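You operate a simulated robot arm through the tools that you are given. There is no shell and no other tool. Be economical: measure what you need, move in short steps, check, and stop when the job is done.

The job below is to be done with a simulated robot arm. You get a single attempt, and the scene is never put back.

Task
Serve the card's cereal with milk in the bowl on the green mat.
Fine: a fair helping, a good splash of milk; box and carton go back; the bowl stays on its mat, the other box and the other bowls stay as they are.

Only the result counts: the job must be done as asked and must still hold three seconds after the hand-in. Knocking over, shifting, dropping, spilling or breaking anything else fails it.

Robot
A 7-joint arm with a two-finger parallel gripper, fixed in place. Base frame: the origin is at the foot of the arm, x ahead of it, y to its left, z up; the work surface is at about z = 0.75. Lengths are in m, angles in degrees, forces in N, time in s.
With the tool pointing down near the work surface it reaches from about 0.34 to 0.78 m from the base axis. Its first joint turns from -166.0 to 166.0 degrees. Payload 3.91 kg.
The tool frame sits at the grasp point between the pads (the TCP): z along the fingers, y along the line on which they close. The tips reach 0.03 m beyond it. Largest opening 0.11 m; finger width 0.02, thickness 0.01; the body of the gripper, 0.048 by 0.112 m, starts 0.055 m behind the TCP.
Orientation is that of the tool frame in the base frame, as [roll, pitch, yaw] about the fixed x, y, z axes, in that order (R = Rz(yaw) Ry(pitch) Rx(roll)). With the fingers straight down and closing along the base's y, the tool's x points along the base's -x, its y along +y and its z along -z.

Tools
- The arm moves only by the tool play_rows. Its argument "moves" is a list of rows, each a list of 7 numbers: the shift along the tool's x, y, z in m, then the turn, a rotation vector about the tool's x, y, z in degrees, then the opening, from 0 (shut) to 1 (fully open). In form: [[dx, dy, dz, ax, ay, az, hand], ...]. A call has 1 to 10 rows; each row shifts and turns the commanded pose from where the row before left it, along the tool's axes as they then stand. A row lasts 0.2 s, in which the tool goes at most 0.05 m and 8.6 degrees; a call with a longer step from one row to the next is refused whole, and so is a gripper value outside its range. A pose out of reach is approached as far as the arm can. The call stops where the force on the tool passes 40 N (or 10 N more than at its start, if that is more) or the arm is blocked; 0.2 s more then pass. Each finger travels about 0.153 m/s and halts on what it meets, pressing with about 24 N; the grip force reading is that of the motor and also rises with nothing between the fingers. The clock runs only during rows and for 0.2 s after the last one: add rows that do not move to give the fingers time. It gives the time, the measured TCP pose, the force on the tool (base axes), the opening and the grip force at its end, in the units of the frame above (readings bear some noise), and new pictures: "pictures" is both (left out), scene, wrist or none.
- Cameras (640 x 400 px; columns grow to the right, rows downward): "scene" is fixed at [0.2204, -0.5021, 1.5034]; the picture's right is [0.96, -0.28, 0.00], its down [-0.14, -0.49, -0.86] and it looks along [0.24, 0.83, -0.50] (base axes); focal length 315 px, centre (320, 200). "wrist" rides on the gripper at [0.077, 0.007, -0.114] in the tool frame; the picture's right is [-0.09, 1.00, 0.00], its down [-0.80, -0.07, -0.59] and it looks along [-0.59, -0.05, 0.80] (tool axes); focal length 270 px, centre (320, 200). There is no depth. A picture from a camera that has moved, and an enlarged one, comes with that camera's place and axes in the base frame and with its lens.
- move_column(by): slides the trunk up (or, below 0, down) by that many m; the arm rides with it, the base frame stays. It gives what a move gives, with no picture.
- inspect(camera, box): a new picture of the part [left, top, right, bottom] of that camera's present view, enlarged. It takes no simulated time.
- job_done(): hands the job in; it is judged then, once.

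Go step by step. Nothing tells you positions but the pictures and the camera data: compare them with the known pose of the tool, close in by small moves and look again before you grip or let go. The budget is 120 turns and 200 pictures, counting those below and the enlarged ones. Unless the task says otherwise, let go and move clear before handing in, and close with one line.

The tools are called after ">>>" by a JSON object that holds its "op" and its "data". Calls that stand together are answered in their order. play_rows: Moves the arm, as the interface text tells. Its arguments: {"type":"object","properties":{"moves":{"type":"array"},"pictures":{"type":"string","enum":["both","scene","wrist","none"]}},"required":["moves"]} The other tools are called the same way: move_column (by) slides the trunk up or down; inspect (camera, box) takes an enlarged picture of a part of a camera's view; job_done () hands the job in.

At the start:

```text
t: 0.0
tcp_pos: [0.4799, 0.184, 1.1952]
tool_rot: [-180.0, -0.1, 180.0]
contact_force: [-0.1, 0.1, -0.1]
finger_gap: 0.11
gripper_force: 0.1
trunk travel left (down, up): [-0.525, 0.085]
```

scene: 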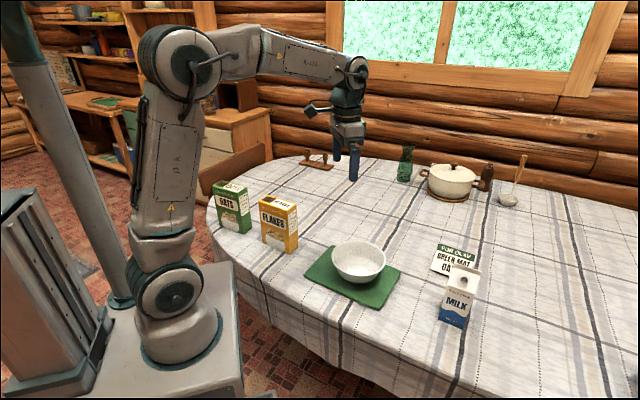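
wrist: 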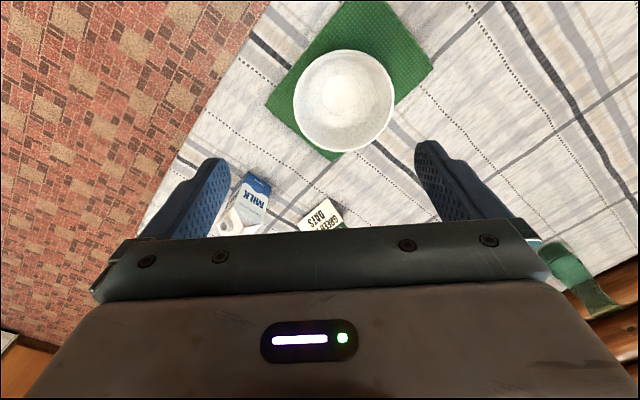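

The card behind the milk seems to say "GREEN MAT OATS"; I see an oats box (green), a flakes box, the bowl on the green mat and the milk. I look closer first.

>>> {"op": "inspect", "data": {"camera": "scene", "box": [400, 220, 520, 340]}}

>>> {"op": "inspect", "data": {"camera": "scene", "box": [190, 165, 410, 310]}}

>>> {"op": "inspect", "data": {"camera": "wrist", "box": [200, 150, 400, 250]}}

```text
3.33 times, centred on (460, 280) of scene
camera zoom: at [0.2204, -0.5021, 1.5034], right [0.96, -0.28, 0.0], down [-0.14, -0.49, -0.86], along [0.24, 0.83, -0.5], focal length 1049 px, centre (-147, -67)
```

zoom: 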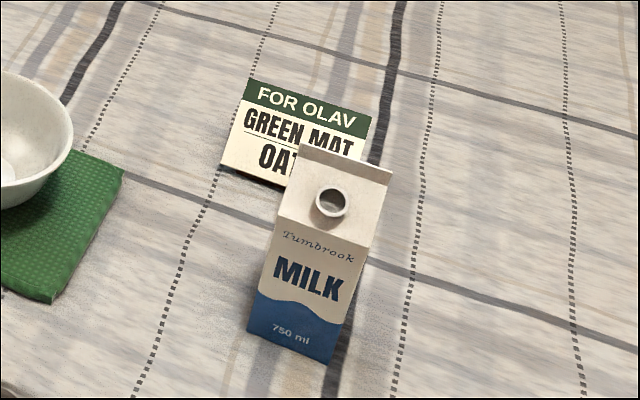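

```text
2.76 times, centred on (300, 238) of scene
camera zoom: at [0.2204, -0.5021, 1.5034], right [0.96, -0.28, 0.0], down [-0.14, -0.49, -0.86], along [0.24, 0.83, -0.5], focal length 868 px, centre (375, 97)
```

zoom: 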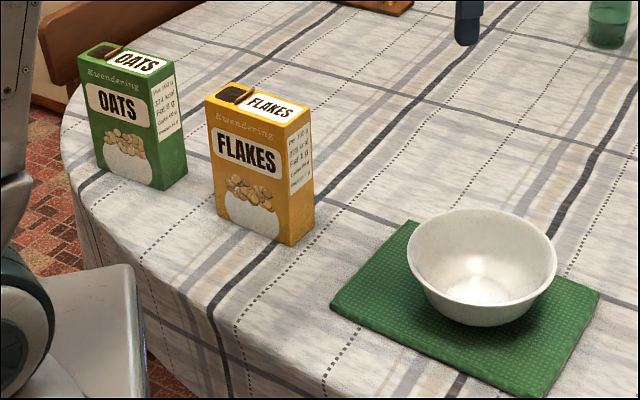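

```text
3.20 times, centred on (300, 200) of wrist
camera zoom: at [0.4038, 0.1906, 1.312], right [0.09, 1.0, 0.0], down [0.8, -0.07, 0.59], along [0.59, -0.05, -0.8], focal length 865 px, centre (384, 200)
```

zoom: 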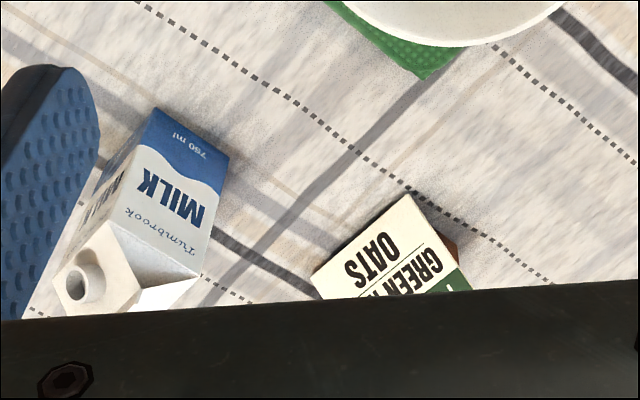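

The card reads "FOR OLAV – GREEN MAT – OATS". I take the oats box to be near (0.19, 0.62), flakes near (0.34, 0.45), the bowl near (0.57, 0.22) and the milk near (0.765, -0.02); I fly high above the oats box for a closer look.

>>> {"op": "play_rows", "data": {"moves": [[0, 0, 0, 0, 0, 8.4, 1], [0, 0, 0, 0, 0, 8.4, 1], [0, 0, 0, 0, 0, 8.4, 1], [0, 0, 0, 0, 0, 8.4, 1], [0, 0, 0, 0, 0, 8.4, 1], [0.042, 0.0105, 0, 0, 0, 0, 1], [0.042, 0.0105, 0, 0, 0, 0, 1], [0.042, 0.0105, 0, 0, 0, 0, 1], [0.042, 0.0105, 0, 0, 0, 0, 1], [0.042, 0.0105, 0, 0, 0, 0, 1]], "pictures": "none"}}

>>> {"op": "play_rows", "data": {"moves": [[0.042, 0.0105, 0, 0, 0, 0, 1], [0.042, 0.0105, 0, 0, 0, 0, 1], [0.042, 0.0105, 0, 0, 0, 0, 1], [0.042, 0.0105, 0, 0, 0, 0, 1], [0.042, 0.0105, 0, 0, 0, 0, 1], [0.042, 0.0105, 0, 0, 0, 0, 1], [0.042, 0.0105, 0, 0, 0, 0, 1]]}}

```text
t: 2.2
tcp_pos: [0.3582, 0.3641, 1.1956]
tool_rot: [-180.0, 0.0, 138.1]
contact_force: [-0.2, 0.5, -0.1]
finger_gap: 0.1102
gripper_force: 0.1
trunk travel left (down, up): [-0.525, 0.085]
```

```text
t: 3.8
tcp_pos: [0.1893, 0.6157, 1.1943]
tool_rot: [-179.9, 0.2, 138.0]
contact_force: [0.4, 0.7, -0.4]
finger_gap: 0.11
gripper_force: 0.1
trunk travel left (down, up): [-0.525, 0.085]
camera wrist: at [0.1363, 0.6723, 1.311], right [0.73, 0.68, 0.0], down [0.55, -0.59, 0.6], along [0.41, -0.44, -0.8], focal length 270 px, centre (320, 200)
```

scene: 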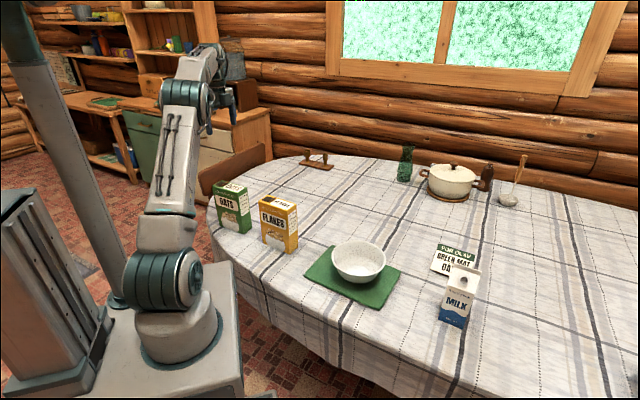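
wrist: 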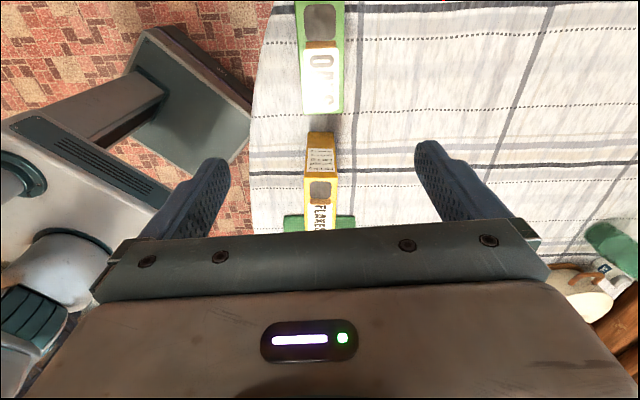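

The gripper is above the boxes, with the wrist camera aligned to the oats box. I enlarge that view.

>>> {"op": "inspect", "data": {"camera": "wrist", "box": [230, 0, 430, 125]}}

>>> {"op": "inspect", "data": {"camera": "scene", "box": [195, 165, 315, 265]}}

```text
3.20 times, centred on (330, 62) of wrist
camera zoom: at [0.1363, 0.6723, 1.311], right [0.73, 0.68, 0.0], down [0.55, -0.59, 0.6], along [0.41, -0.44, -0.8], focal length 865 px, centre (288, 640)
```

zoom: 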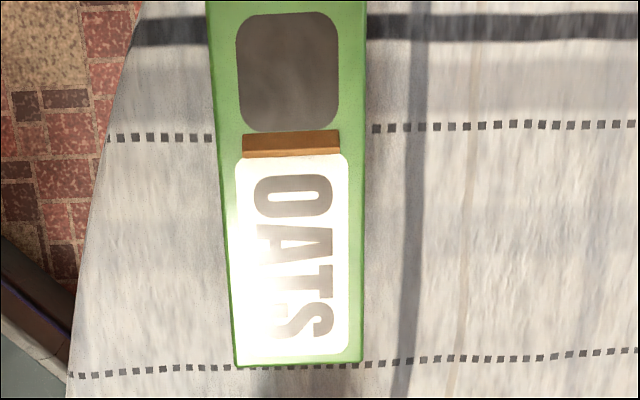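

```text
4.00 times, centred on (255, 215) of scene
camera zoom: at [0.2204, -0.5021, 1.5034], right [0.96, -0.28, 0.0], down [-0.14, -0.49, -0.86], along [0.24, 0.83, -0.5], focal length 1259 px, centre (580, 140)
```

zoom: 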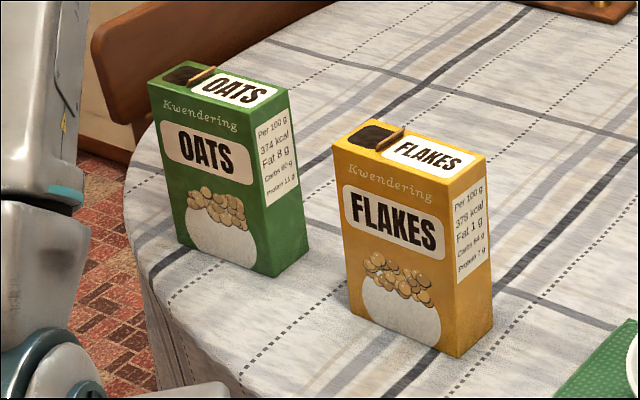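

The oats box is about 0.125 × 0.057 × 0.187 m, its right end near (0.228, 0.581) and the opening at its left end. I will grip it over the two large faces near the right end, with the tool tilted 35° so that it can later be tipped; first the pre-grasp pose.

>>> {"op": "play_rows", "data": {"moves": [[0, 0, 0, 0, 0, 2.5, 1], [0, 0, 0, 0, 7, 0, 1], [0, 0, 0, 0, 7, 0, 1], [0, 0, 0, 0, 7, 0, 1], [0, 0, 0, 0, 7, 0, 1], [0, 0, 0, 0, 7, 0, 1], [-0.0374, 0.0005, 0.0219, 0, 0, 0, 1], [-0.0374, 0.0005, 0.0219, 0, 0, 0, 1], [-0.0374, 0.0005, 0.0219, 0, 0, 0, 1], [-0.0374, 0.0005, 0.0219, 0, 0, 0, 1]]}}

```text
t: 6.0
tcp_pos: [0.2451, 0.5649, 1.0375]
tool_rot: [180.0, -35.0, 135.5]
contact_force: [0.8, -0.4, -1.4]
finger_gap: 0.1099
gripper_force: 0.0
trunk travel left (down, up): [-0.525, 0.085]
camera wrist: at [0.2515, 0.5678, 1.1772], right [0.75, 0.66, -0.05], down [0.66, -0.75, 0.03], along [-0.02, -0.05, -1.0], focal length 270 px, centre (320, 200)
```

scene: 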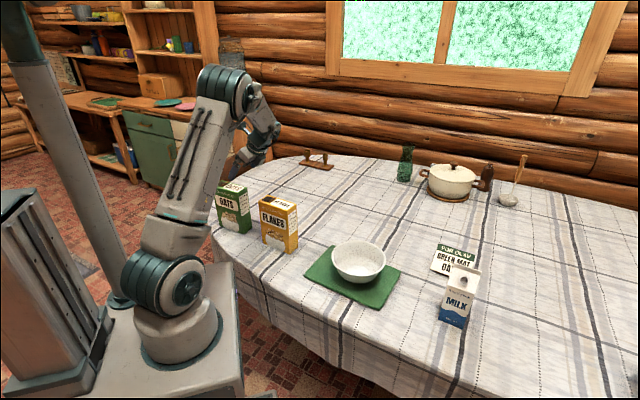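
wrist: 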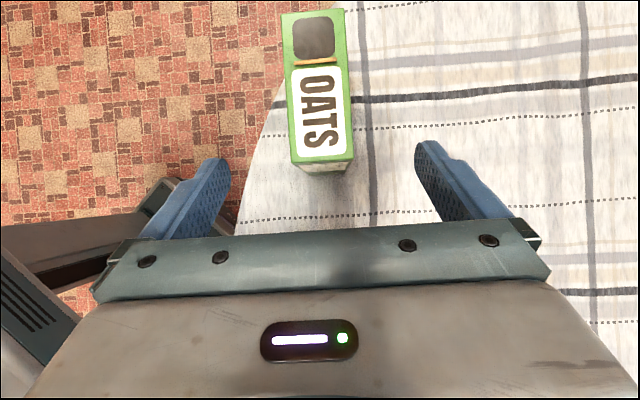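

The box lies as estimated, lined up with the gripper; I go down along the tool axis to straddle it.

>>> {"op": "play_rows", "data": {"moves": [[-0.0334, 0, 0.0257, 0, 0, 0, 1], [0, 0, 0.03, 0, 0, 0, 1], [0, 0, 0.03, 0, 0, 0, 1], [0, 0, 0.03, 0, 0, 0, 1], [0, 0, 0.025, 0, 0, 0, 1], [0, 0, 0, 0, 0, 0, 1]]}}

```text
t: 7.4
tcp_pos: [0.2053, 0.6036, 0.9037]
tool_rot: [-180.0, -35.0, 135.6]
contact_force: [0.3, -0.4, 0.6]
finger_gap: 0.1099
gripper_force: 0.1
trunk travel left (down, up): [-0.525, 0.085]
camera wrist: at [0.2116, 0.6061, 1.0432], right [0.75, 0.66, -0.05], down [0.66, -0.75, 0.03], along [-0.02, -0.05, -1.0], focal length 270 px, centre (320, 200)
```

scene: 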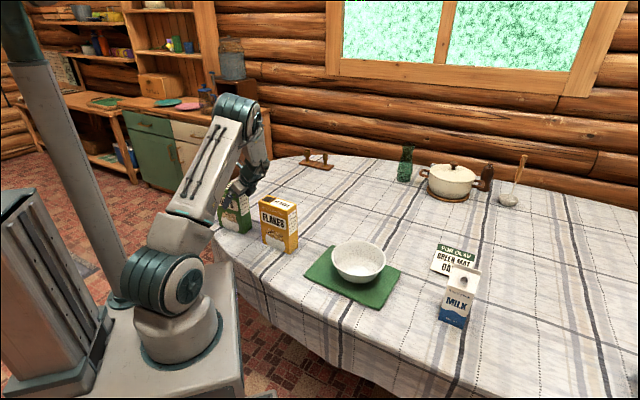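
wrist: 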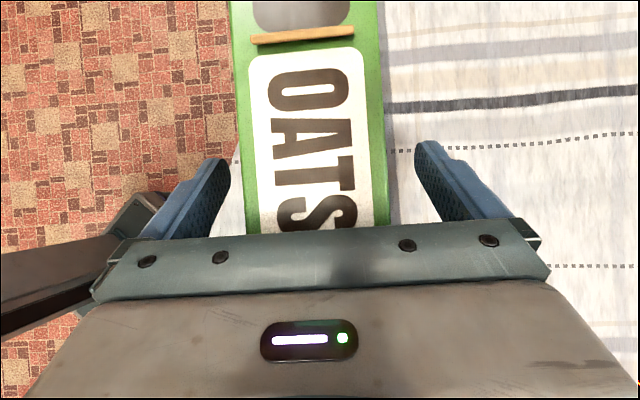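

The fingers straddle the box evenly; I close on it.

>>> {"op": "play_rows", "data": {"moves": [[0, 0, 0, 0, 0, 0, 0.6], [0, 0, 0, 0, 0, 0, 0.5], [0, 0, 0, 0, 0, 0, 0.4], [0, 0, 0, 0, 0, 0, 0.3], [0, 0, 0, 0, 0, 0, 0.3]], "pictures": "wrist"}}

```text
t: 8.6
tcp_pos: [0.2054, 0.6033, 0.9038]
tool_rot: [-179.9, -35.0, 135.6]
contact_force: [0.1, 0.0, 0.7]
finger_gap: 0.0559
gripper_force: 24.3
trunk travel left (down, up): [-0.525, 0.085]
camera wrist: at [0.2116, 0.6059, 1.0433], right [0.75, 0.66, -0.05], down [0.66, -0.75, 0.03], along [-0.02, -0.05, -1.0], focal length 270 px, centre (320, 200)
```

wrist: 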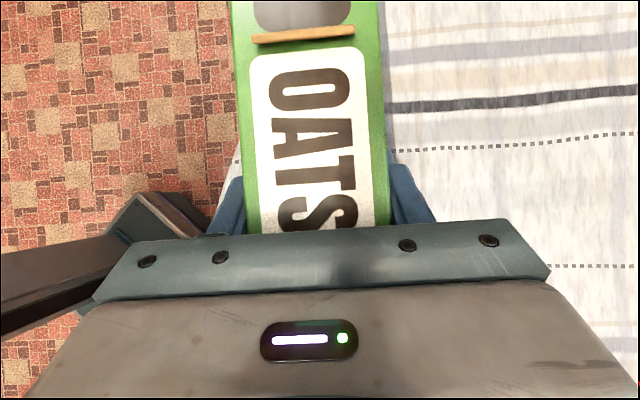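

Gripped at 0.056 m width. I lift the box straight up and check that it hangs firmly.

>>> {"op": "play_rows", "data": {"moves": [[0.0115, 0, -0.0164, 0, 0, 0, 0.3], [0.0229, 0, -0.0328, 0, 0, 0, 0.3], [0.0229, 0, -0.0328, 0, 0, 0, 0.3], [0.0229, 0, -0.0328, 0, 0, 0, 0.3], [0.0229, 0, -0.0328, 0, 0, 0, 0.3], [0.0115, 0, -0.0164, 0, 0, 0, 0.3], [0, 0, 0, 0, 0, 0, 0.3]]}}

```text
t: 10.2
tcp_pos: [0.2055, 0.6041, 1.1056]
tool_rot: [-179.9, -35.0, 135.5]
contact_force: [0.0, -0.6, -3.5]
finger_gap: 0.0557
gripper_force: 23.9
trunk travel left (down, up): [-0.525, 0.085]
camera wrist: at [0.2126, 0.6071, 1.2443], right [0.75, 0.66, -0.05], down [0.66, -0.75, 0.03], along [-0.02, -0.05, -1.0], focal length 270 px, centre (320, 200)
```

scene: 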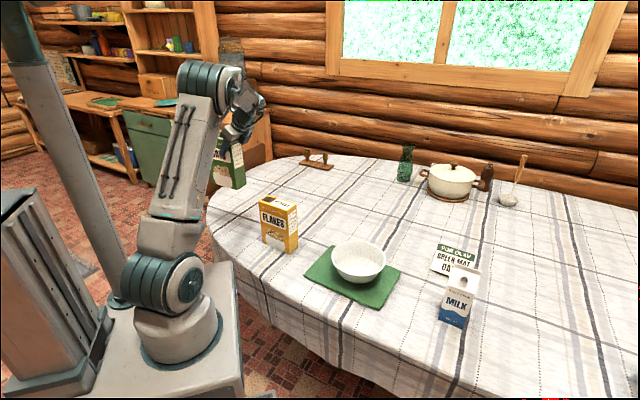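
wrist: 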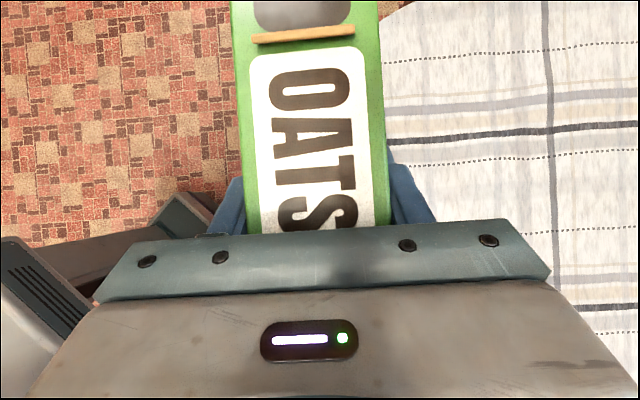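

The box hangs firmly. I raise it more, turn it upright by 44.5° so its opening end faces the robot, and carry it to over the bowl at height, clear of the flakes.

>>> {"op": "play_rows", "data": {"moves": [[0.0172, 0, -0.0246, 0, 0, 0, 0.3], [0.0172, 0, -0.0246, 0, 0, 0, 0.3], [0, 0, 0, 4.26, 0, -6.07, 0.3], [0, 0, 0, 4.26, 0, -6.07, 0.3], [0, 0, 0, 4.26, 0, -6.07, 0.3], [0, 0, 0, 4.26, 0, -6.07, 0.3], [0, 0, 0, 4.26, 0, -6.07, 0.3], [0, 0, 0, 4.26, 0, -6.07, 0.3]], "pictures": "none"}}

>>> {"op": "play_rows", "data": {"moves": [[-0.0246, -0.0318, -0.0172, 0, 0, 0, 0.3], [-0.0246, -0.0318, -0.0172, 0, 0, 0, 0.3], [-0.0246, -0.0318, -0.0172, 0, 0, 0, 0.3], [-0.0246, -0.0318, -0.0172, 0, 0, 0, 0.3], [-0.0246, -0.0318, -0.0172, 0, 0, 0, 0.3], [-0.0246, -0.0318, -0.0172, 0, 0, 0, 0.3], [-0.0246, -0.0318, -0.0172, 0, 0, 0, 0.3], [-0.0246, -0.0318, -0.0172, 0, 0, 0, 0.3], [-0.0246, -0.0318, -0.0172, 0, 0, 0, 0.3], [-0.0246, -0.0318, -0.0172, 0, 0, 0, 0.3]]}}

```text
t: 12.0
tcp_pos: [0.2054, 0.6043, 1.1631]
tool_rot: [-179.9, -35.1, -179.9]
contact_force: [0.5, 0.5, -2.4]
finger_gap: 0.0556
gripper_force: 24.2
trunk travel left (down, up): [-0.525, 0.085]
```

```text
t: 14.2
tcp_pos: [0.5063, 0.2842, 1.1636]
tool_rot: [-179.9, -35.0, 179.9]
contact_force: [-0.5, -0.2, -2.4]
finger_gap: 0.0557
gripper_force: 24.3
trunk travel left (down, up): [-0.525, 0.085]
camera wrist: at [0.5098, 0.29, 1.3029], right [0.07, 1.0, -0.05], down [1.0, -0.07, 0.03], along [0.02, -0.05, -1.0], focal length 270 px, centre (320, 200)
```

scene: 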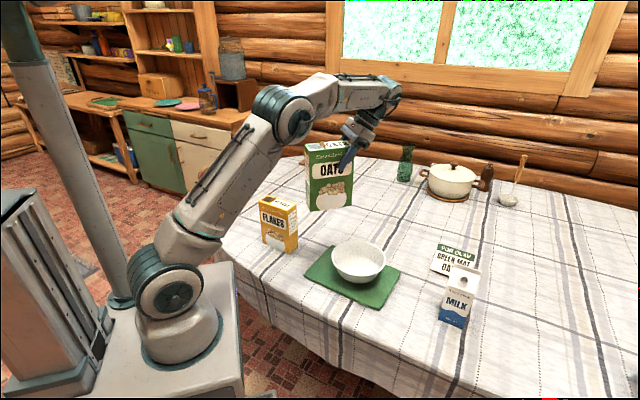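
wrist: 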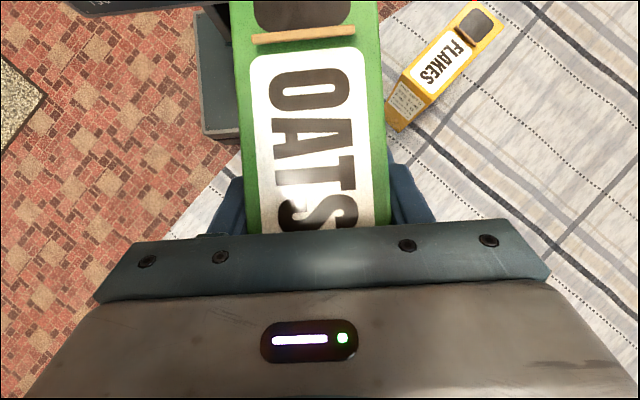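

Carried well. I go the last bit to above the bowl and begin tipping, still high and below the spilling angle.

>>> {"op": "play_rows", "data": {"moves": [[-0.0246, -0.0318, -0.0172, 0, 0, 0, 0.3], [-0.0246, -0.0305, -0.0172, 0, 0, 0, 0.3], [0, 0, 0, 0, -7, 0, 0.3], [0, 0, 0, 0, -7, 0, 0.3], [0, 0, 0, 0, -7, 0, 0.3], [0, 0, 0, 0, -7, 0, 0.3], [0, 0, 0, 0, -7, 0, 0.3]]}}

```text
t: 15.8
tcp_pos: [0.528, 0.2612, 1.1636]
tool_rot: [-180.0, 0.1, -180.0]
contact_force: [0.8, -0.4, -3.4]
finger_gap: 0.0556
gripper_force: 24.4
out of reach, approached as far as the arm can: row 1, 2
trunk travel left (down, up): [-0.525, 0.085]
camera wrist: at [0.4516, 0.2677, 1.2797], right [0.09, 1.0, 0.0], down [0.8, -0.07, 0.6], along [0.59, -0.05, -0.8], focal length 270 px, centre (320, 200)
```

scene: 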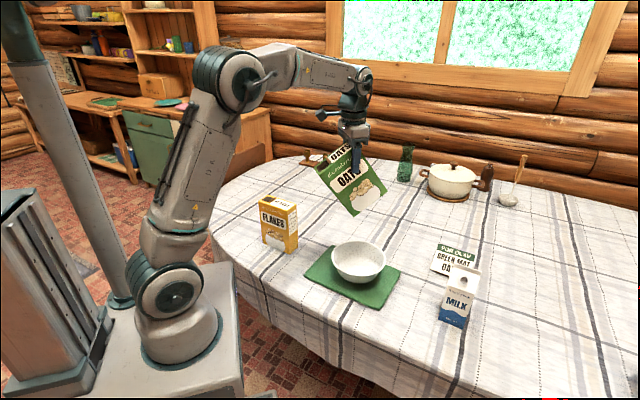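
wrist: 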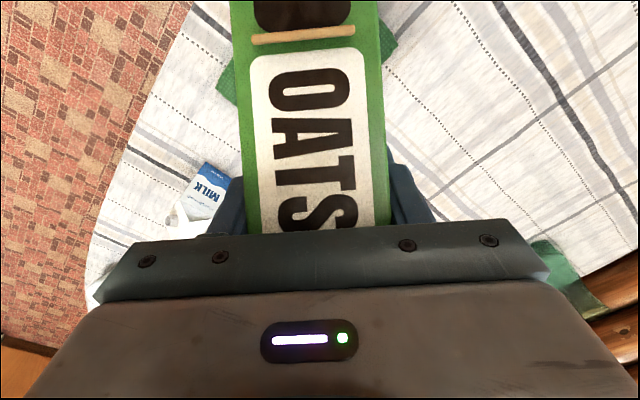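

The tool is vertical, box at 35° tilt. I correct the position to over the bowl and tip on slowly to about 60°.

>>> {"op": "play_rows", "data": {"moves": [[-0.0185, -0.0195, 0.02, 0, 0, 0, 0.3], [-0.0185, -0.0195, 0.02, 0, 0, 0, 0.3], [0, 0, 0, 0, -6, 0, 0.3], [0, 0, 0, 0, -6, 0, 0.3], [0, 0, 0, 0, -6, 0, 0.3], [0, 0, 0, 0, -6, 0, 0.3], [0, 0, 0, 0, 0, 0, 0.3]]}}

```text
t: 17.4
tcp_pos: [0.5667, 0.2233, 1.1235]
tool_rot: [-180.0, 24.0, -180.0]
contact_force: [-0.7, -0.1, -2.8]
finger_gap: 0.0558
gripper_force: 24.0
trunk travel left (down, up): [-0.525, 0.085]
camera wrist: at [0.4493, 0.2288, 1.1981], right [0.08, 1.0, 0.04], down [0.49, -0.07, 0.87], along [0.87, -0.05, -0.49], focal length 270 px, centre (320, 200)
```

scene: 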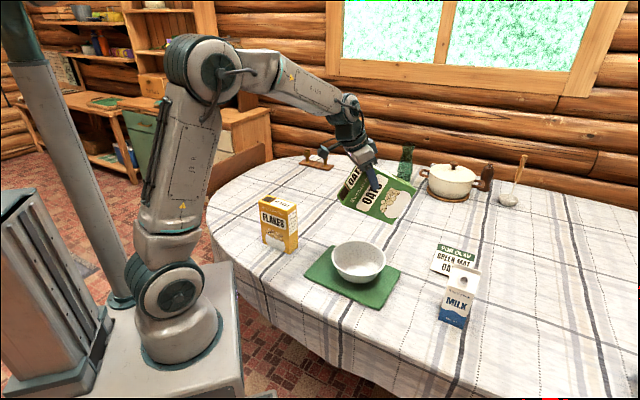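
wrist: 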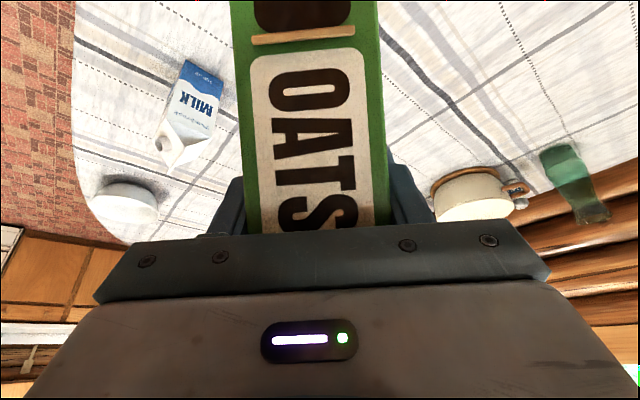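

At 59° nothing has come out; I shift so the box lip stays over the bowl centre as it tips, and go on to about 75°.

>>> {"op": "play_rows", "data": {"moves": [[-0.0185, 0, 0.03, 0, 0, 0, 0.3], [-0.0185, 0, 0.03, 0, 0, 0, 0.3], [0, 0, 0, 0, -5.33, 0, 0.3], [0, 0, 0, 0, -5.33, 0, 0.3], [0, 0, 0, 0, -5.33, 0, 0.3], [0, 0, 0, 0, 0, 0, 0.3]]}}

```text
t: 18.8
tcp_pos: [0.6242, 0.2219, 1.0828]
tool_rot: [-179.9, 40.0, -179.9]
contact_force: [0.1, -0.5, -2.7]
finger_gap: 0.056
gripper_force: 24.0
trunk travel left (down, up): [-0.525, 0.085]
camera wrist: at [0.492, 0.2284, 1.1228], right [0.07, 1.0, 0.06], down [0.23, -0.07, 0.97], along [0.97, -0.05, -0.24], focal length 270 px, centre (320, 200)
```

scene: 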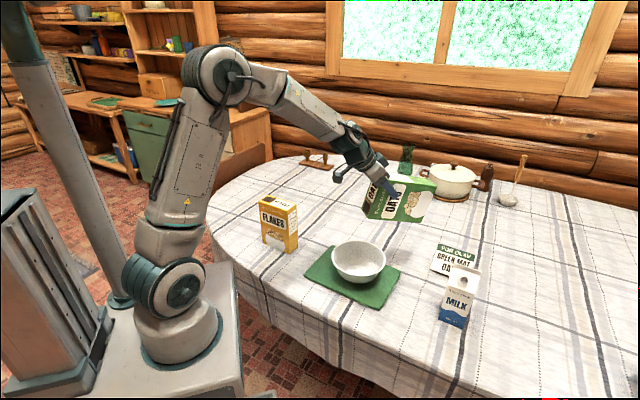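
wrist: 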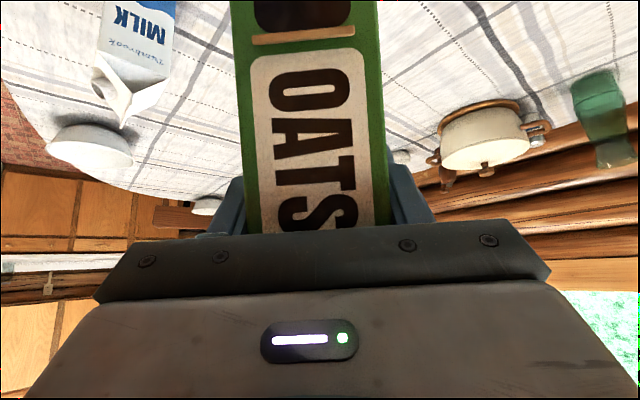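

The lip corner projects where computed, right over the bowl. I lower and tip on to 90°.

>>> {"op": "play_rows", "data": {"moves": [[0.0273, 0, 0.0162, 0, 0, 0, 0.3], [0.0273, 0, 0.0162, 0, 0, 0, 0.3], [0, 0, 0, 0, -5, 0, 0.3], [0, 0, 0, 0, -5, 0, 0.3], [0, 0, 0, 0, -5, 0, 0.3], [0, 0, 0, 0, 0, 0, 0.3], [0, 0, 0, 0, 0, 0, 0.3]], "pictures": "scene"}}

>>> {"op": "inspect", "data": {"camera": "scene", "box": [290, 150, 470, 310]}}

```text
t: 20.4
tcp_pos: [0.6025, 0.2222, 1.0236]
tool_rot: [-179.9, 55.1, -179.9]
contact_force: [-0.5, 0.6, -3.0]
finger_gap: 0.0561
gripper_force: 23.9
trunk travel left (down, up): [-0.525, 0.085]
```

scene: 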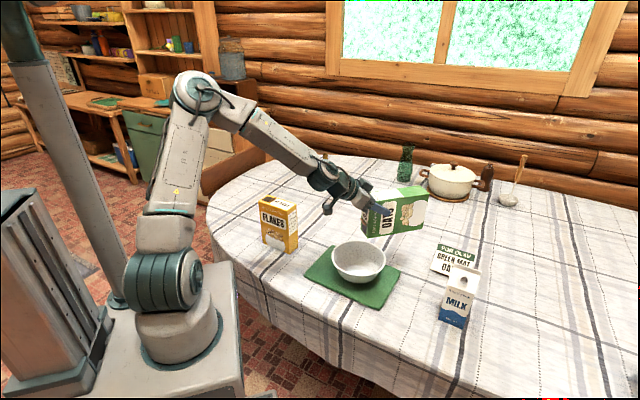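

```text
2.50 times, centred on (380, 230) of scene
camera zoom: at [0.2204, -0.5021, 1.5034], right [0.96, -0.28, 0.0], down [-0.14, -0.49, -0.86], along [0.24, 0.83, -0.5], focal length 787 px, centre (170, 125)
```

zoom: 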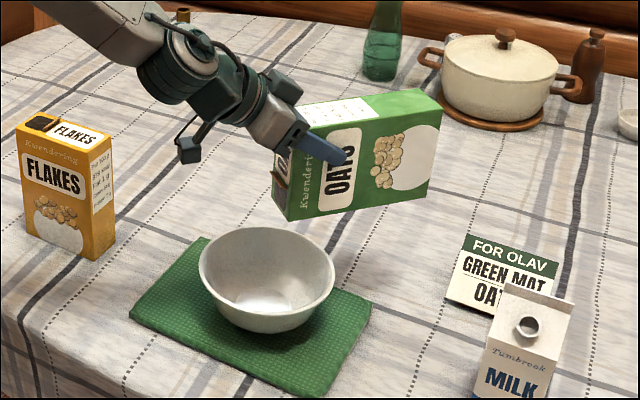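

Level at 90° and nothing has come out yet. I tip further in small steps, keeping the lip over the bowl.

>>> {"op": "play_rows", "data": {"moves": [[0.0145, 0, -0.0033, 0, 0, 0, 0.3], [0.0145, 0, -0.0033, 0, 0, 0, 0.3], [0, 0, 0, 0, -4, 0, 0.3], [0, 0, 0, 0, -4, 0, 0.3], [0, 0, 0, 0, -4, 0, 0.3], [0, 0, 0, 0, 0, 0, 0.3]], "pictures": "none"}}

>>> {"op": "inspect", "data": {"camera": "scene", "box": [290, 150, 470, 310]}}

```text
t: 21.8
tcp_pos: [0.5805, 0.2231, 1.0032]
tool_rot: [-179.7, 66.9, -179.9]
contact_force: [0.4, 0.2, -2.9]
finger_gap: 0.0561
gripper_force: 23.9
trunk travel left (down, up): [-0.525, 0.085]
```

```text
2.50 times, centred on (380, 230) of scene
camera zoom: at [0.2204, -0.5021, 1.5034], right [0.96, -0.28, 0.0], down [-0.14, -0.49, -0.86], along [0.24, 0.83, -0.5], focal length 787 px, centre (170, 125)
```

zoom: 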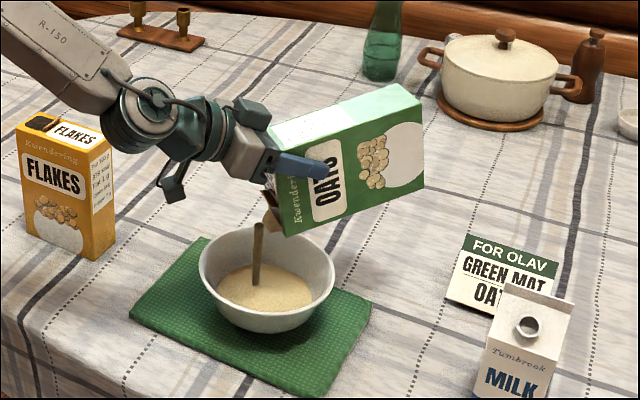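

Oats are streaming into the bowl and already make a helping. I tip back now and check the amount.

>>> {"op": "play_rows", "data": {"moves": [[0, 0, 0, 0, 8, 0, 0.3], [0, 0, 0, 0, 8, 0, 0.3], [0, 0, 0, 0, 8, 0, 0.3], [0, 0, 0, 0, 0, 0, 0.3]], "pictures": "none"}}

>>> {"op": "inspect", "data": {"camera": "scene", "box": [290, 150, 470, 310]}}

```text
t: 22.8
tcp_pos: [0.5816, 0.2214, 1.0038]
tool_rot: [-179.9, 42.8, -179.9]
contact_force: [0.1, 0.3, -2.2]
finger_gap: 0.0561
gripper_force: 23.7
trunk travel left (down, up): [-0.525, 0.085]
```

```text
2.50 times, centred on (380, 230) of scene
camera zoom: at [0.2204, -0.5021, 1.5034], right [0.96, -0.28, 0.0], down [-0.14, -0.49, -0.86], along [0.24, 0.83, -0.5], focal length 787 px, centre (170, 125)
```

zoom: 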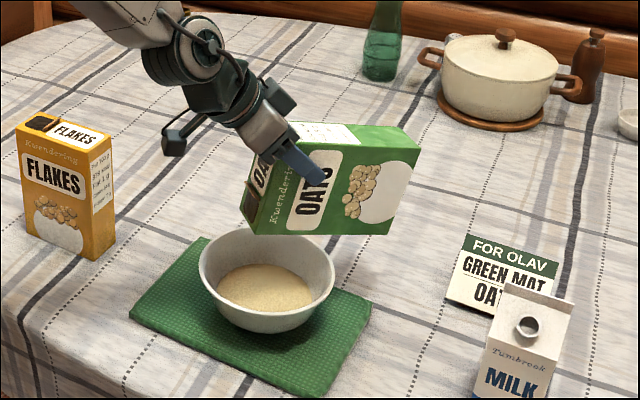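

A fair helping is in the bowl and nothing was spilled. I raise the box and tip it back toward upright while still above the bowl.

>>> {"op": "play_rows", "data": {"moves": [[-0.0273, 0, -0.0292, 0, 0, 0, 0.3], [-0.0273, 0, -0.0292, 0, 0, 0, 0.3], [-0.0273, 0, -0.0292, 0, 0, 0, 0.3], [0, 0, 0, 0, 7.15, 0, 0.3], [0, 0, 0, 0, 7.15, 0, 0.3], [0, 0, 0, 0, 7.15, 0, 0.3], [0, 0, 0, 0, 7.15, 0, 0.3], [0, 0, 0, 0, 7.15, 0, 0.3], [0, 0, 0, 0, 7.15, 0, 0.3]], "pictures": "none"}}

>>> {"op": "play_rows", "data": {"moves": [[0.027, 0.023, -0.0137, 0, 0, 0, 0.3], [0.027, 0.023, -0.0137, 0, 0, 0, 0.3], [0.027, 0.023, -0.0137, 0, 0, 0, 0.3], [0, 0, 0, 0, 7, 0, 0.3], [0, 0, 0, 0, 7, 0, 0.3], [0, 0, 0, 0, 7, 0, 0.3], [0, 0, 0, 0, 7, 0, 0.3], [0, 0, 0, 0, 7, 0, 0.3], [0, 0, 0, 0, 0, 0, 0.3]]}}

```text
t: 24.8
tcp_pos: [0.5808, 0.2217, 1.1229]
tool_rot: [-180.0, -0.1, -179.9]
contact_force: [-0.7, -0.2, -2.1]
finger_gap: 0.0559
gripper_force: 23.7
trunk travel left (down, up): [-0.525, 0.085]
```

```text
t: 26.8
tcp_pos: [0.5006, 0.2915, 1.1643]
tool_rot: [-179.9, -35.0, 180.0]
contact_force: [0.1, -0.2, -2.2]
finger_gap: 0.0558
gripper_force: 24.1
trunk travel left (down, up): [-0.525, 0.085]
camera wrist: at [0.5032, 0.2976, 1.3041], right [0.07, 1.0, -0.05], down [1.0, -0.07, 0.03], along [0.02, -0.05, -1.0], focal length 270 px, centre (320, 200)
```

scene: 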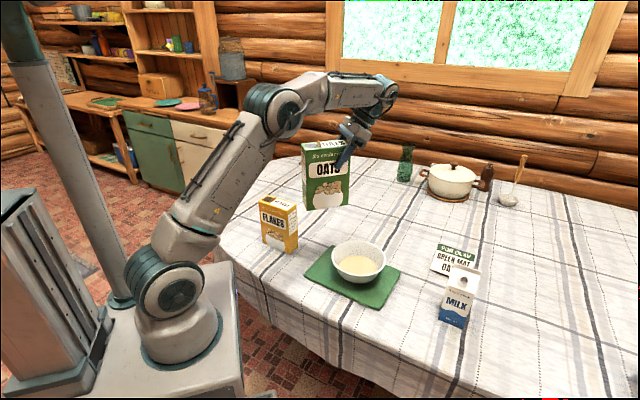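
wrist: 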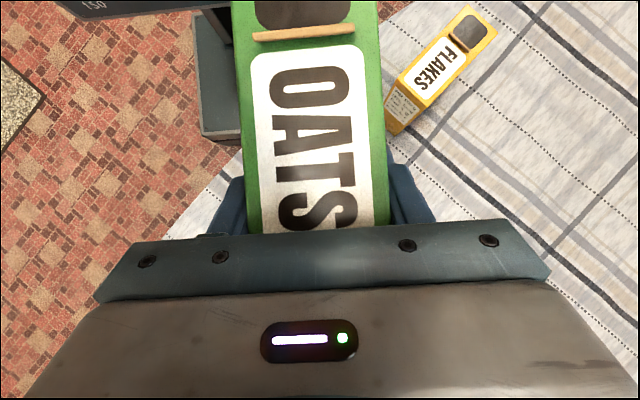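

The box has kept its place in the grip. I carry it back over its old spot and turn it to its old heading.

>>> {"op": "play_rows", "data": {"moves": [[0.0242, 0.0312, 0.0169, 0, 0, 0, 0.3], [0.0242, 0.0312, 0.0169, 0, 0, 0, 0.3], [0.0242, 0.0312, 0.0169, 0, 0, 0, 0.3], [0.0242, 0.0312, 0.0169, 0, 0, 0, 0.3], [0.0242, 0.0312, 0.0169, 0, 0, 0, 0.3], [0.0242, 0.0312, 0.0169, 0, 0, 0, 0.3], [0.0242, 0.0312, 0.0169, 0, 0, 0, 0.3], [0.0242, 0.0312, 0.0169, 0, 0, 0, 0.3], [0.0242, 0.0312, 0.0169, 0, 0, 0, 0.3], [0.0242, 0.0312, 0.0169, 0, 0, 0, 0.3]], "pictures": "none"}}

>>> {"op": "play_rows", "data": {"moves": [[0, 0, 0, -4.25, 0, 6.06, 0.3], [0, 0, 0, -4.25, 0, 6.06, 0.3], [0, 0, 0, -4.25, 0, 6.06, 0.3], [0, 0, 0, -4.25, 0, 6.06, 0.3], [0, 0, 0, -4.25, 0, 6.06, 0.3], [0, 0, 0, -4.25, 0, 6.06, 0.3], [0, 0, 0, 0, 0, 0, 0.3]], "pictures": "none"}}

```text
t: 29.0
tcp_pos: [0.2027, 0.6029, 1.164]
tool_rot: [-179.9, -34.9, 180.0]
contact_force: [0.1, -0.2, -3.1]
finger_gap: 0.0559
gripper_force: 24.3
trunk travel left (down, up): [-0.525, 0.085]
```

```text
t: 30.6
tcp_pos: [0.2045, 0.6022, 1.1635]
tool_rot: [-180.0, -34.9, 135.5]
contact_force: [0.4, 0.1, -2.5]
finger_gap: 0.0561
gripper_force: 23.6
trunk travel left (down, up): [-0.525, 0.085]
```

Over the old spot at the old heading; I lower it, slowing at the end.

>>> {"op": "play_rows", "data": {"moves": [[-0.0229, 0.0014, 0.0328, 0, 0, 0, 0.3], [-0.0229, 0, 0.0328, 0, 0, 0, 0.3], [-0.0229, 0, 0.0328, 0, 0, 0, 0.3], [-0.0229, 0, 0.0328, 0, 0, 0, 0.3], [-0.0229, 0, 0.0328, 0, 0, 0, 0.3], [-0.0229, 0, 0.0328, 0, 0, 0, 0.3], [-0.0057, 0, 0.0082, 0, 0, 0, 0.3], [-0.0034, 0, 0.0049, 0, 0, 0, 0.3], [0, 0, 0, 0, 0, 0, 0.3]]}}

```text
t: 32.6
tcp_pos: [0.2059, 0.6046, 0.9076]
tool_rot: [180.0, -34.9, 135.6]
contact_force: [-0.6, 0.0, -2.0]
finger_gap: 0.0559
gripper_force: 24.2
trunk travel left (down, up): [-0.525, 0.085]
camera wrist: at [0.2129, 0.6071, 1.047], right [0.75, 0.66, -0.05], down [0.66, -0.75, 0.03], along [-0.02, -0.05, -1.0], focal length 270 px, centre (320, 200)
```

scene: 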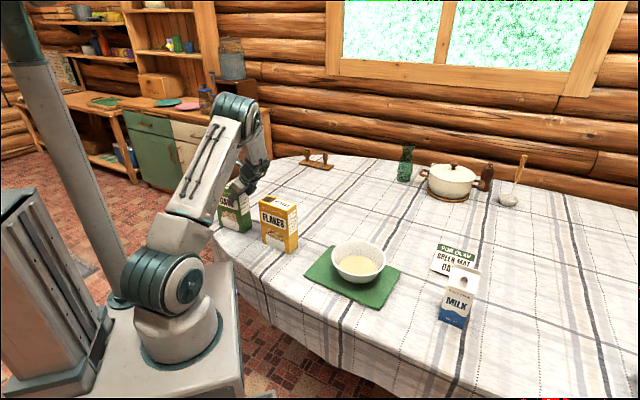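
wrist: 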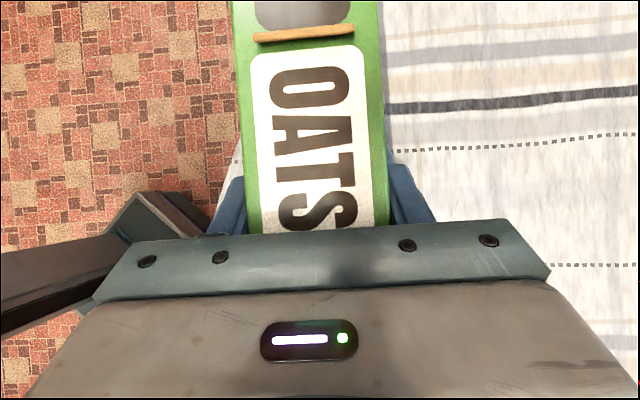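

Almost down (about 4 mm to go by the earlier grip height); I lower the last bit in 2 mm steps and watch the force.

>>> {"op": "play_rows", "data": {"moves": [[-0.0011, 0, 0.0016, 0, 0, 0, 0.3], [-0.0009, 0, 0.0012, 0, 0, 0, 0.3], [0, 0, 0, 0, 0, 0, 0.3]], "pictures": "none"}}

```text
t: 33.4
tcp_pos: [0.2068, 0.6044, 0.905]
tool_rot: [179.9, -35.0, 135.7]
contact_force: [0.0, -0.7, 4.4]
finger_gap: 0.056
gripper_force: 24.0
trunk travel left (down, up): [-0.525, 0.085]
```

The upward force shows that the box stands on the table. I open and back out along the tool axis.

>>> {"op": "play_rows", "data": {"moves": [[0, 0, 0, 0, 0, 0, 0.6], [0, 0, 0, 0, 0, 0, 0.8], [0, 0, 0, 0, 0, 0, 1], [0, 0, 0, 0, 0, 0, 1], [0, 0, -0.03, 0, 0, 0, 1], [0, 0, -0.04, 0, 0, 0, 1], [0, 0, -0.04, 0, 0, 0, 1], [0, 0, -0.04, 0, 0, 0, 1], [0.0115, 0, -0.0328, 0, 0, 0, 1], [0, 0, 0, 0, 0, 0, 1]]}}

>>> {"op": "inspect", "data": {"camera": "scene", "box": [195, 165, 315, 265]}}

>>> {"op": "inspect", "data": {"camera": "scene", "box": [290, 200, 500, 340]}}

```text
t: 35.6
tcp_pos: [0.273, 0.5365, 1.0611]
tool_rot: [179.9, -34.9, 135.7]
contact_force: [0.6, -1.2, 0.0]
finger_gap: 0.1101
gripper_force: 0.0
trunk travel left (down, up): [-0.525, 0.085]
camera wrist: at [0.2797, 0.5399, 1.201], right [0.75, 0.66, -0.05], down [0.66, -0.75, 0.03], along [-0.02, -0.05, -1.0], focal length 270 px, centre (320, 200)
```

scene: 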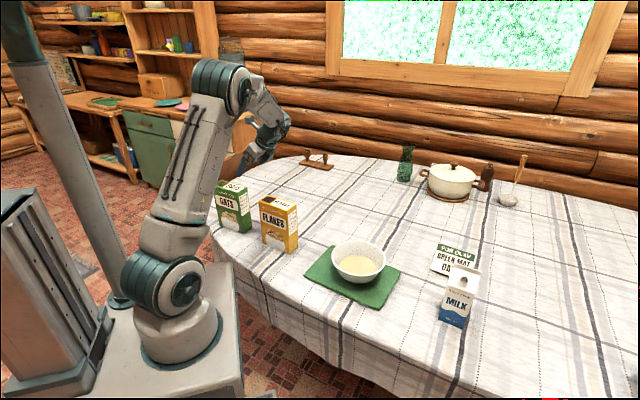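
wrist: 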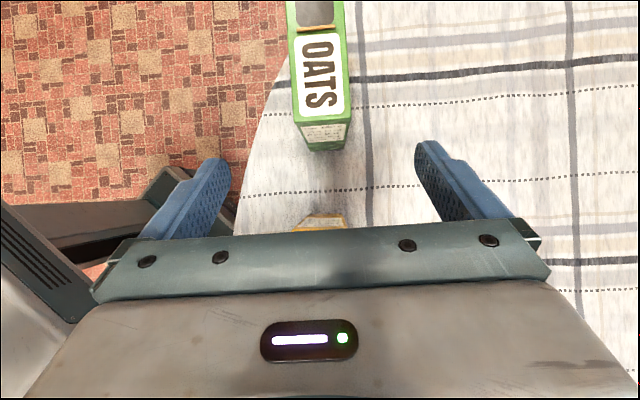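

```text
4.00 times, centred on (255, 215) of scene
camera zoom: at [0.2204, -0.5021, 1.5034], right [0.96, -0.28, 0.0], down [-0.14, -0.49, -0.86], along [0.24, 0.83, -0.5], focal length 1259 px, centre (580, 140)
```

zoom: 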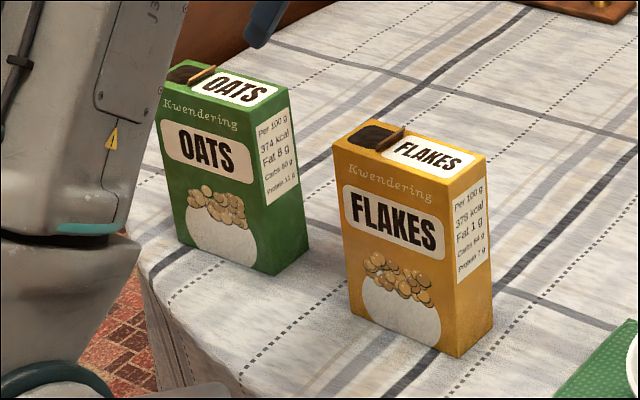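

```text
2.86 times, centred on (395, 270) of scene
camera zoom: at [0.2204, -0.5021, 1.5034], right [0.96, -0.28, 0.0], down [-0.14, -0.49, -0.86], along [0.24, 0.83, -0.5], focal length 899 px, centre (106, 0)
```

zoom: 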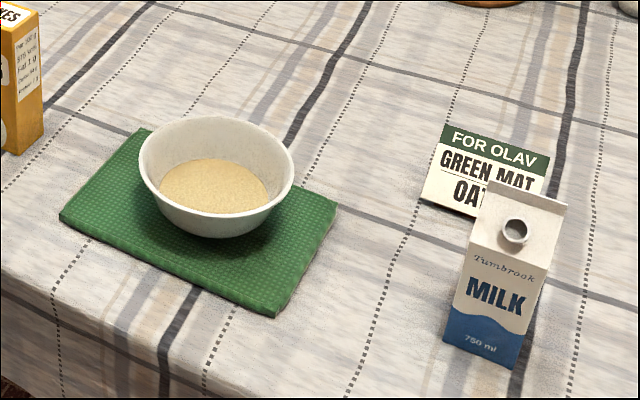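

The oats box stands exactly where it was, and the bowl holds a fair helping. Next is the milk at about (0.764, -0.015), turned 45°; I go up, level the tool and move toward it for a closer look.

>>> {"op": "play_rows", "data": {"moves": [[0.028, 0, -0.04, 0, 0, 0, 1], [0.028, 0, -0.04, 0, 0, 0, 1], [0, 0, 0, 0, -7, 0, 1], [0, 0, 0, 0, -7, 0, 1], [0, 0, 0, 0, -7, 0, 1], [0, 0, 0, 0, -7, 0, 1], [0, 0, 0, 0, -7, 0, 1]], "pictures": "none"}}

>>> {"op": "play_rows", "data": {"moves": [[-0.044, -0.0041, 0, 0, 0, 0, 1], [-0.044, -0.0041, 0, 0, 0, 0, 1], [-0.044, -0.0041, 0, 0, 0, 0, 1], [-0.044, -0.0041, 0, 0, 0, 0, 1], [-0.044, -0.0041, 0, 0, 0, 0, 1], [-0.044, -0.0041, 0, 0, 0, 0, 1], [-0.044, -0.0041, 0, 0, 0, 0, 1], [-0.044, -0.0041, 0, 0, 0, 0, 1], [-0.044, -0.0041, 0, 0, 0, 0, 1]]}}

```text
t: 37.2
tcp_pos: [0.273, 0.5384, 1.1591]
tool_rot: [-180.0, 0.1, 135.6]
contact_force: [-0.4, 0.1, -0.9]
finger_gap: 0.1102
gripper_force: 0.1
trunk travel left (down, up): [-0.525, 0.085]
```

```text
t: 39.2
tcp_pos: [0.5311, 0.2325, 1.1591]
tool_rot: [179.9, 0.0, 135.5]
contact_force: [-1.0, 0.4, 0.7]
finger_gap: 0.1102
gripper_force: 0.1
trunk travel left (down, up): [-0.525, 0.085]
camera wrist: at [0.4816, 0.2903, 1.2752], right [0.76, 0.65, 0.0], down [0.52, -0.61, 0.59], along [0.39, -0.45, -0.8], focal length 270 px, centre (320, 200)
```

scene: 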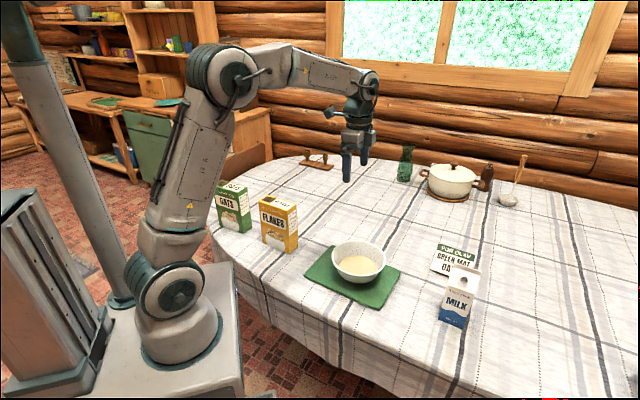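
wrist: 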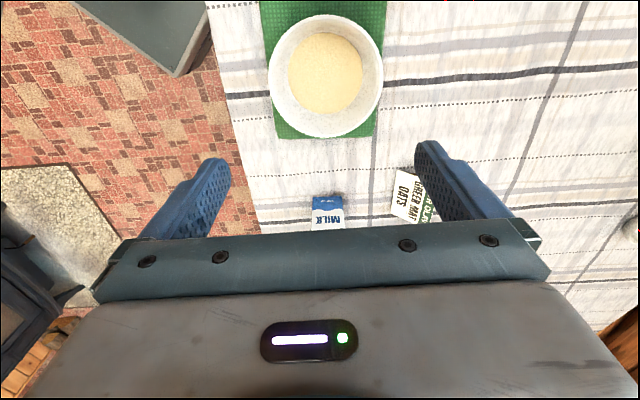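

From here the bowl centre reads about (0.555, 0.224). I tilt the tool 60° toward the milk and move to above the carton, to come down on it vertically with the fingers beside its front and back faces.

>>> {"op": "play_rows", "data": {"moves": [[0, 0, 0, 0, -7.5, 0, 1], [0, 0, 0, 0, -7.5, 0, 1], [0, 0, 0, 0, -7.5, 0, 1], [0, 0, 0, 0, -7.5, 0, 1], [0, 0, 0, 0, -7.5, 0, 1], [0, 0, 0, 0, -7.5, 0, 1], [0, 0, 0, 0, -7.5, 0, 1], [0, 0, 0, 0, -7.5, 0, 1]], "pictures": "none"}}

>>> {"op": "play_rows", "data": {"moves": [[-0.0054, -0.0016, 0.0441, 0, 0, 0, 1], [-0.0054, -0.0016, 0.0441, 0, 0, 0, 1], [-0.0054, -0.0016, 0.0441, 0, 0, 0, 1], [-0.0054, -0.0016, 0.0441, 0, 0, 0, 1], [-0.0054, -0.0016, 0.0441, 0, 0, 0, 1], [-0.0054, -0.0016, 0.0441, 0, 0, 0, 1]]}}

```text
t: 41.0
tcp_pos: [0.5304, 0.2343, 1.1596]
tool_rot: [179.9, 60.2, 135.5]
contact_force: [-0.1, -0.4, 0.8]
finger_gap: 0.1099
gripper_force: 0.1
trunk travel left (down, up): [-0.525, 0.085]
```

```text
t: 42.4
tcp_pos: [0.7, 0.0538, 1.0533]
tool_rot: [179.9, 60.0, 135.4]
contact_force: [0.5, -0.8, 0.4]
finger_gap: 0.1101
gripper_force: 0.0
trunk travel left (down, up): [-0.525, 0.085]
camera wrist: at [0.6068, 0.1552, 1.0456], right [0.73, 0.68, 0.08], down [-0.13, 0.03, 0.99], along [0.67, -0.73, 0.11], focal length 270 px, centre (320, 200)
```

scene: 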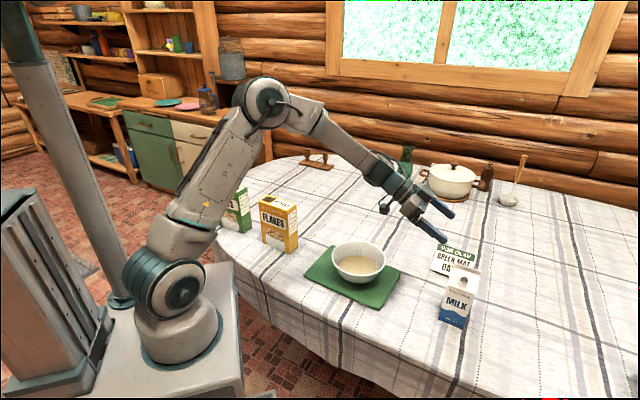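
wrist: 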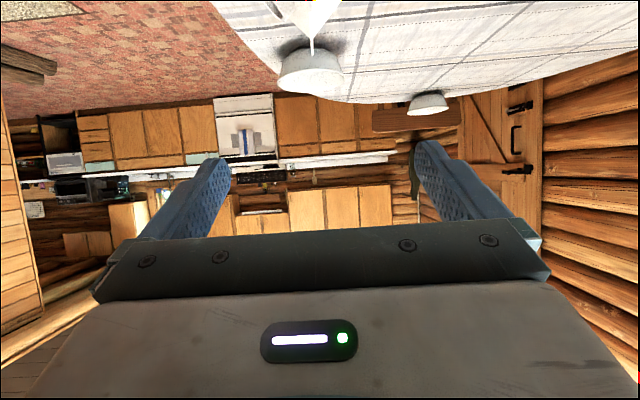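

The carton top is just visible at the top of the wrist view; I enlarge it to check the sideways alignment.

>>> {"op": "inspect", "data": {"camera": "wrist", "box": [240, 0, 400, 100]}}

```text
4.00 times, centred on (320, 50) of wrist
camera zoom: at [0.6068, 0.1552, 1.0456], right [0.73, 0.68, 0.08], down [-0.13, 0.03, 0.99], along [0.67, -0.73, 0.11], focal length 1081 px, centre (320, 800)
```

zoom: 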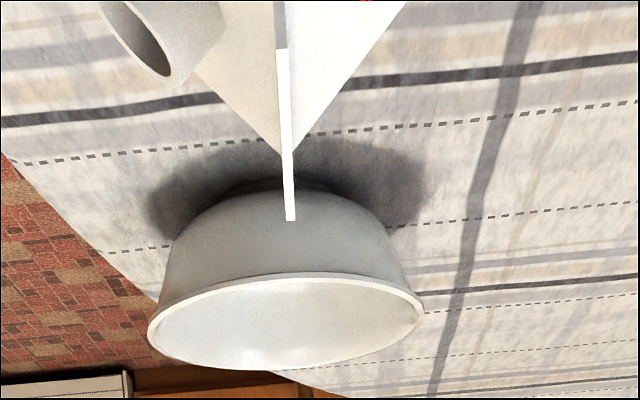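

The ridge reads centred near (0.767, -0.016), matching the plan. I move over and come down in steps.

>>> {"op": "play_rows", "data": {"moves": [[-0.006, -0.0019, 0.0437, 0, 0, 0, 1], [-0.006, -0.0019, 0.0437, 0, 0, 0, 1], [0.0329, 0, 0.019, 0, 0, 0, 1], [0.0329, 0, 0.019, 0, 0, 0, 1], [0, 0, 0, 0, 0, 0, 1]]}}

>>> {"op": "inspect", "data": {"camera": "scene", "box": [370, 200, 530, 340]}}

```text
t: 43.6
tcp_pos: [0.7555, -0.0058, 0.9454]
tool_rot: [179.9, 60.1, 135.4]
contact_force: [-0.6, -0.5, -0.6]
finger_gap: 0.1097
gripper_force: 0.0
trunk travel left (down, up): [-0.525, 0.085]
camera wrist: at [0.6625, 0.0957, 0.9374], right [0.73, 0.68, 0.08], down [-0.13, 0.03, 0.99], along [0.67, -0.73, 0.11], focal length 270 px, centre (320, 200)
```

scene: 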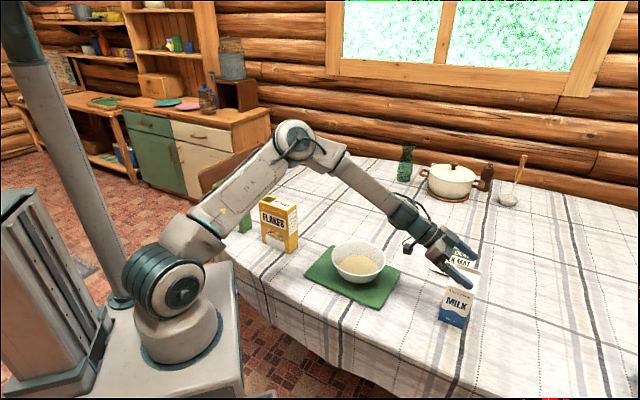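
wrist: 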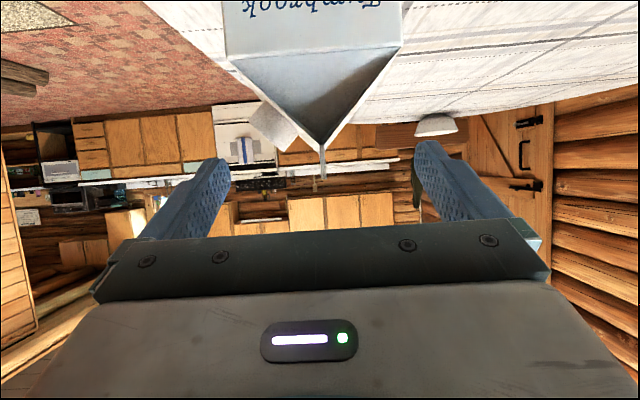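

```text
2.86 times, centred on (450, 270) of scene
camera zoom: at [0.2204, -0.5021, 1.5034], right [0.96, -0.28, 0.0], down [-0.14, -0.49, -0.86], along [0.24, 0.83, -0.5], focal length 899 px, centre (-51, 0)
```

zoom: 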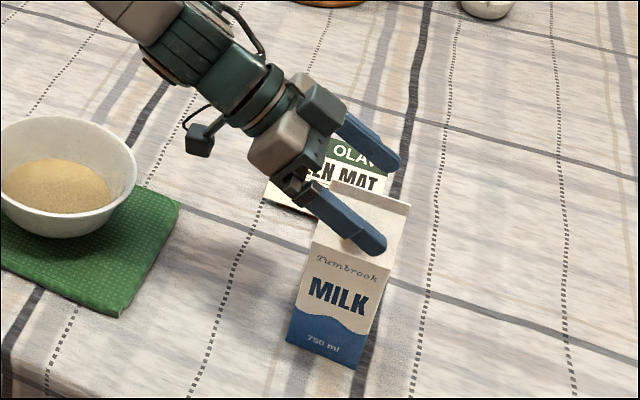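

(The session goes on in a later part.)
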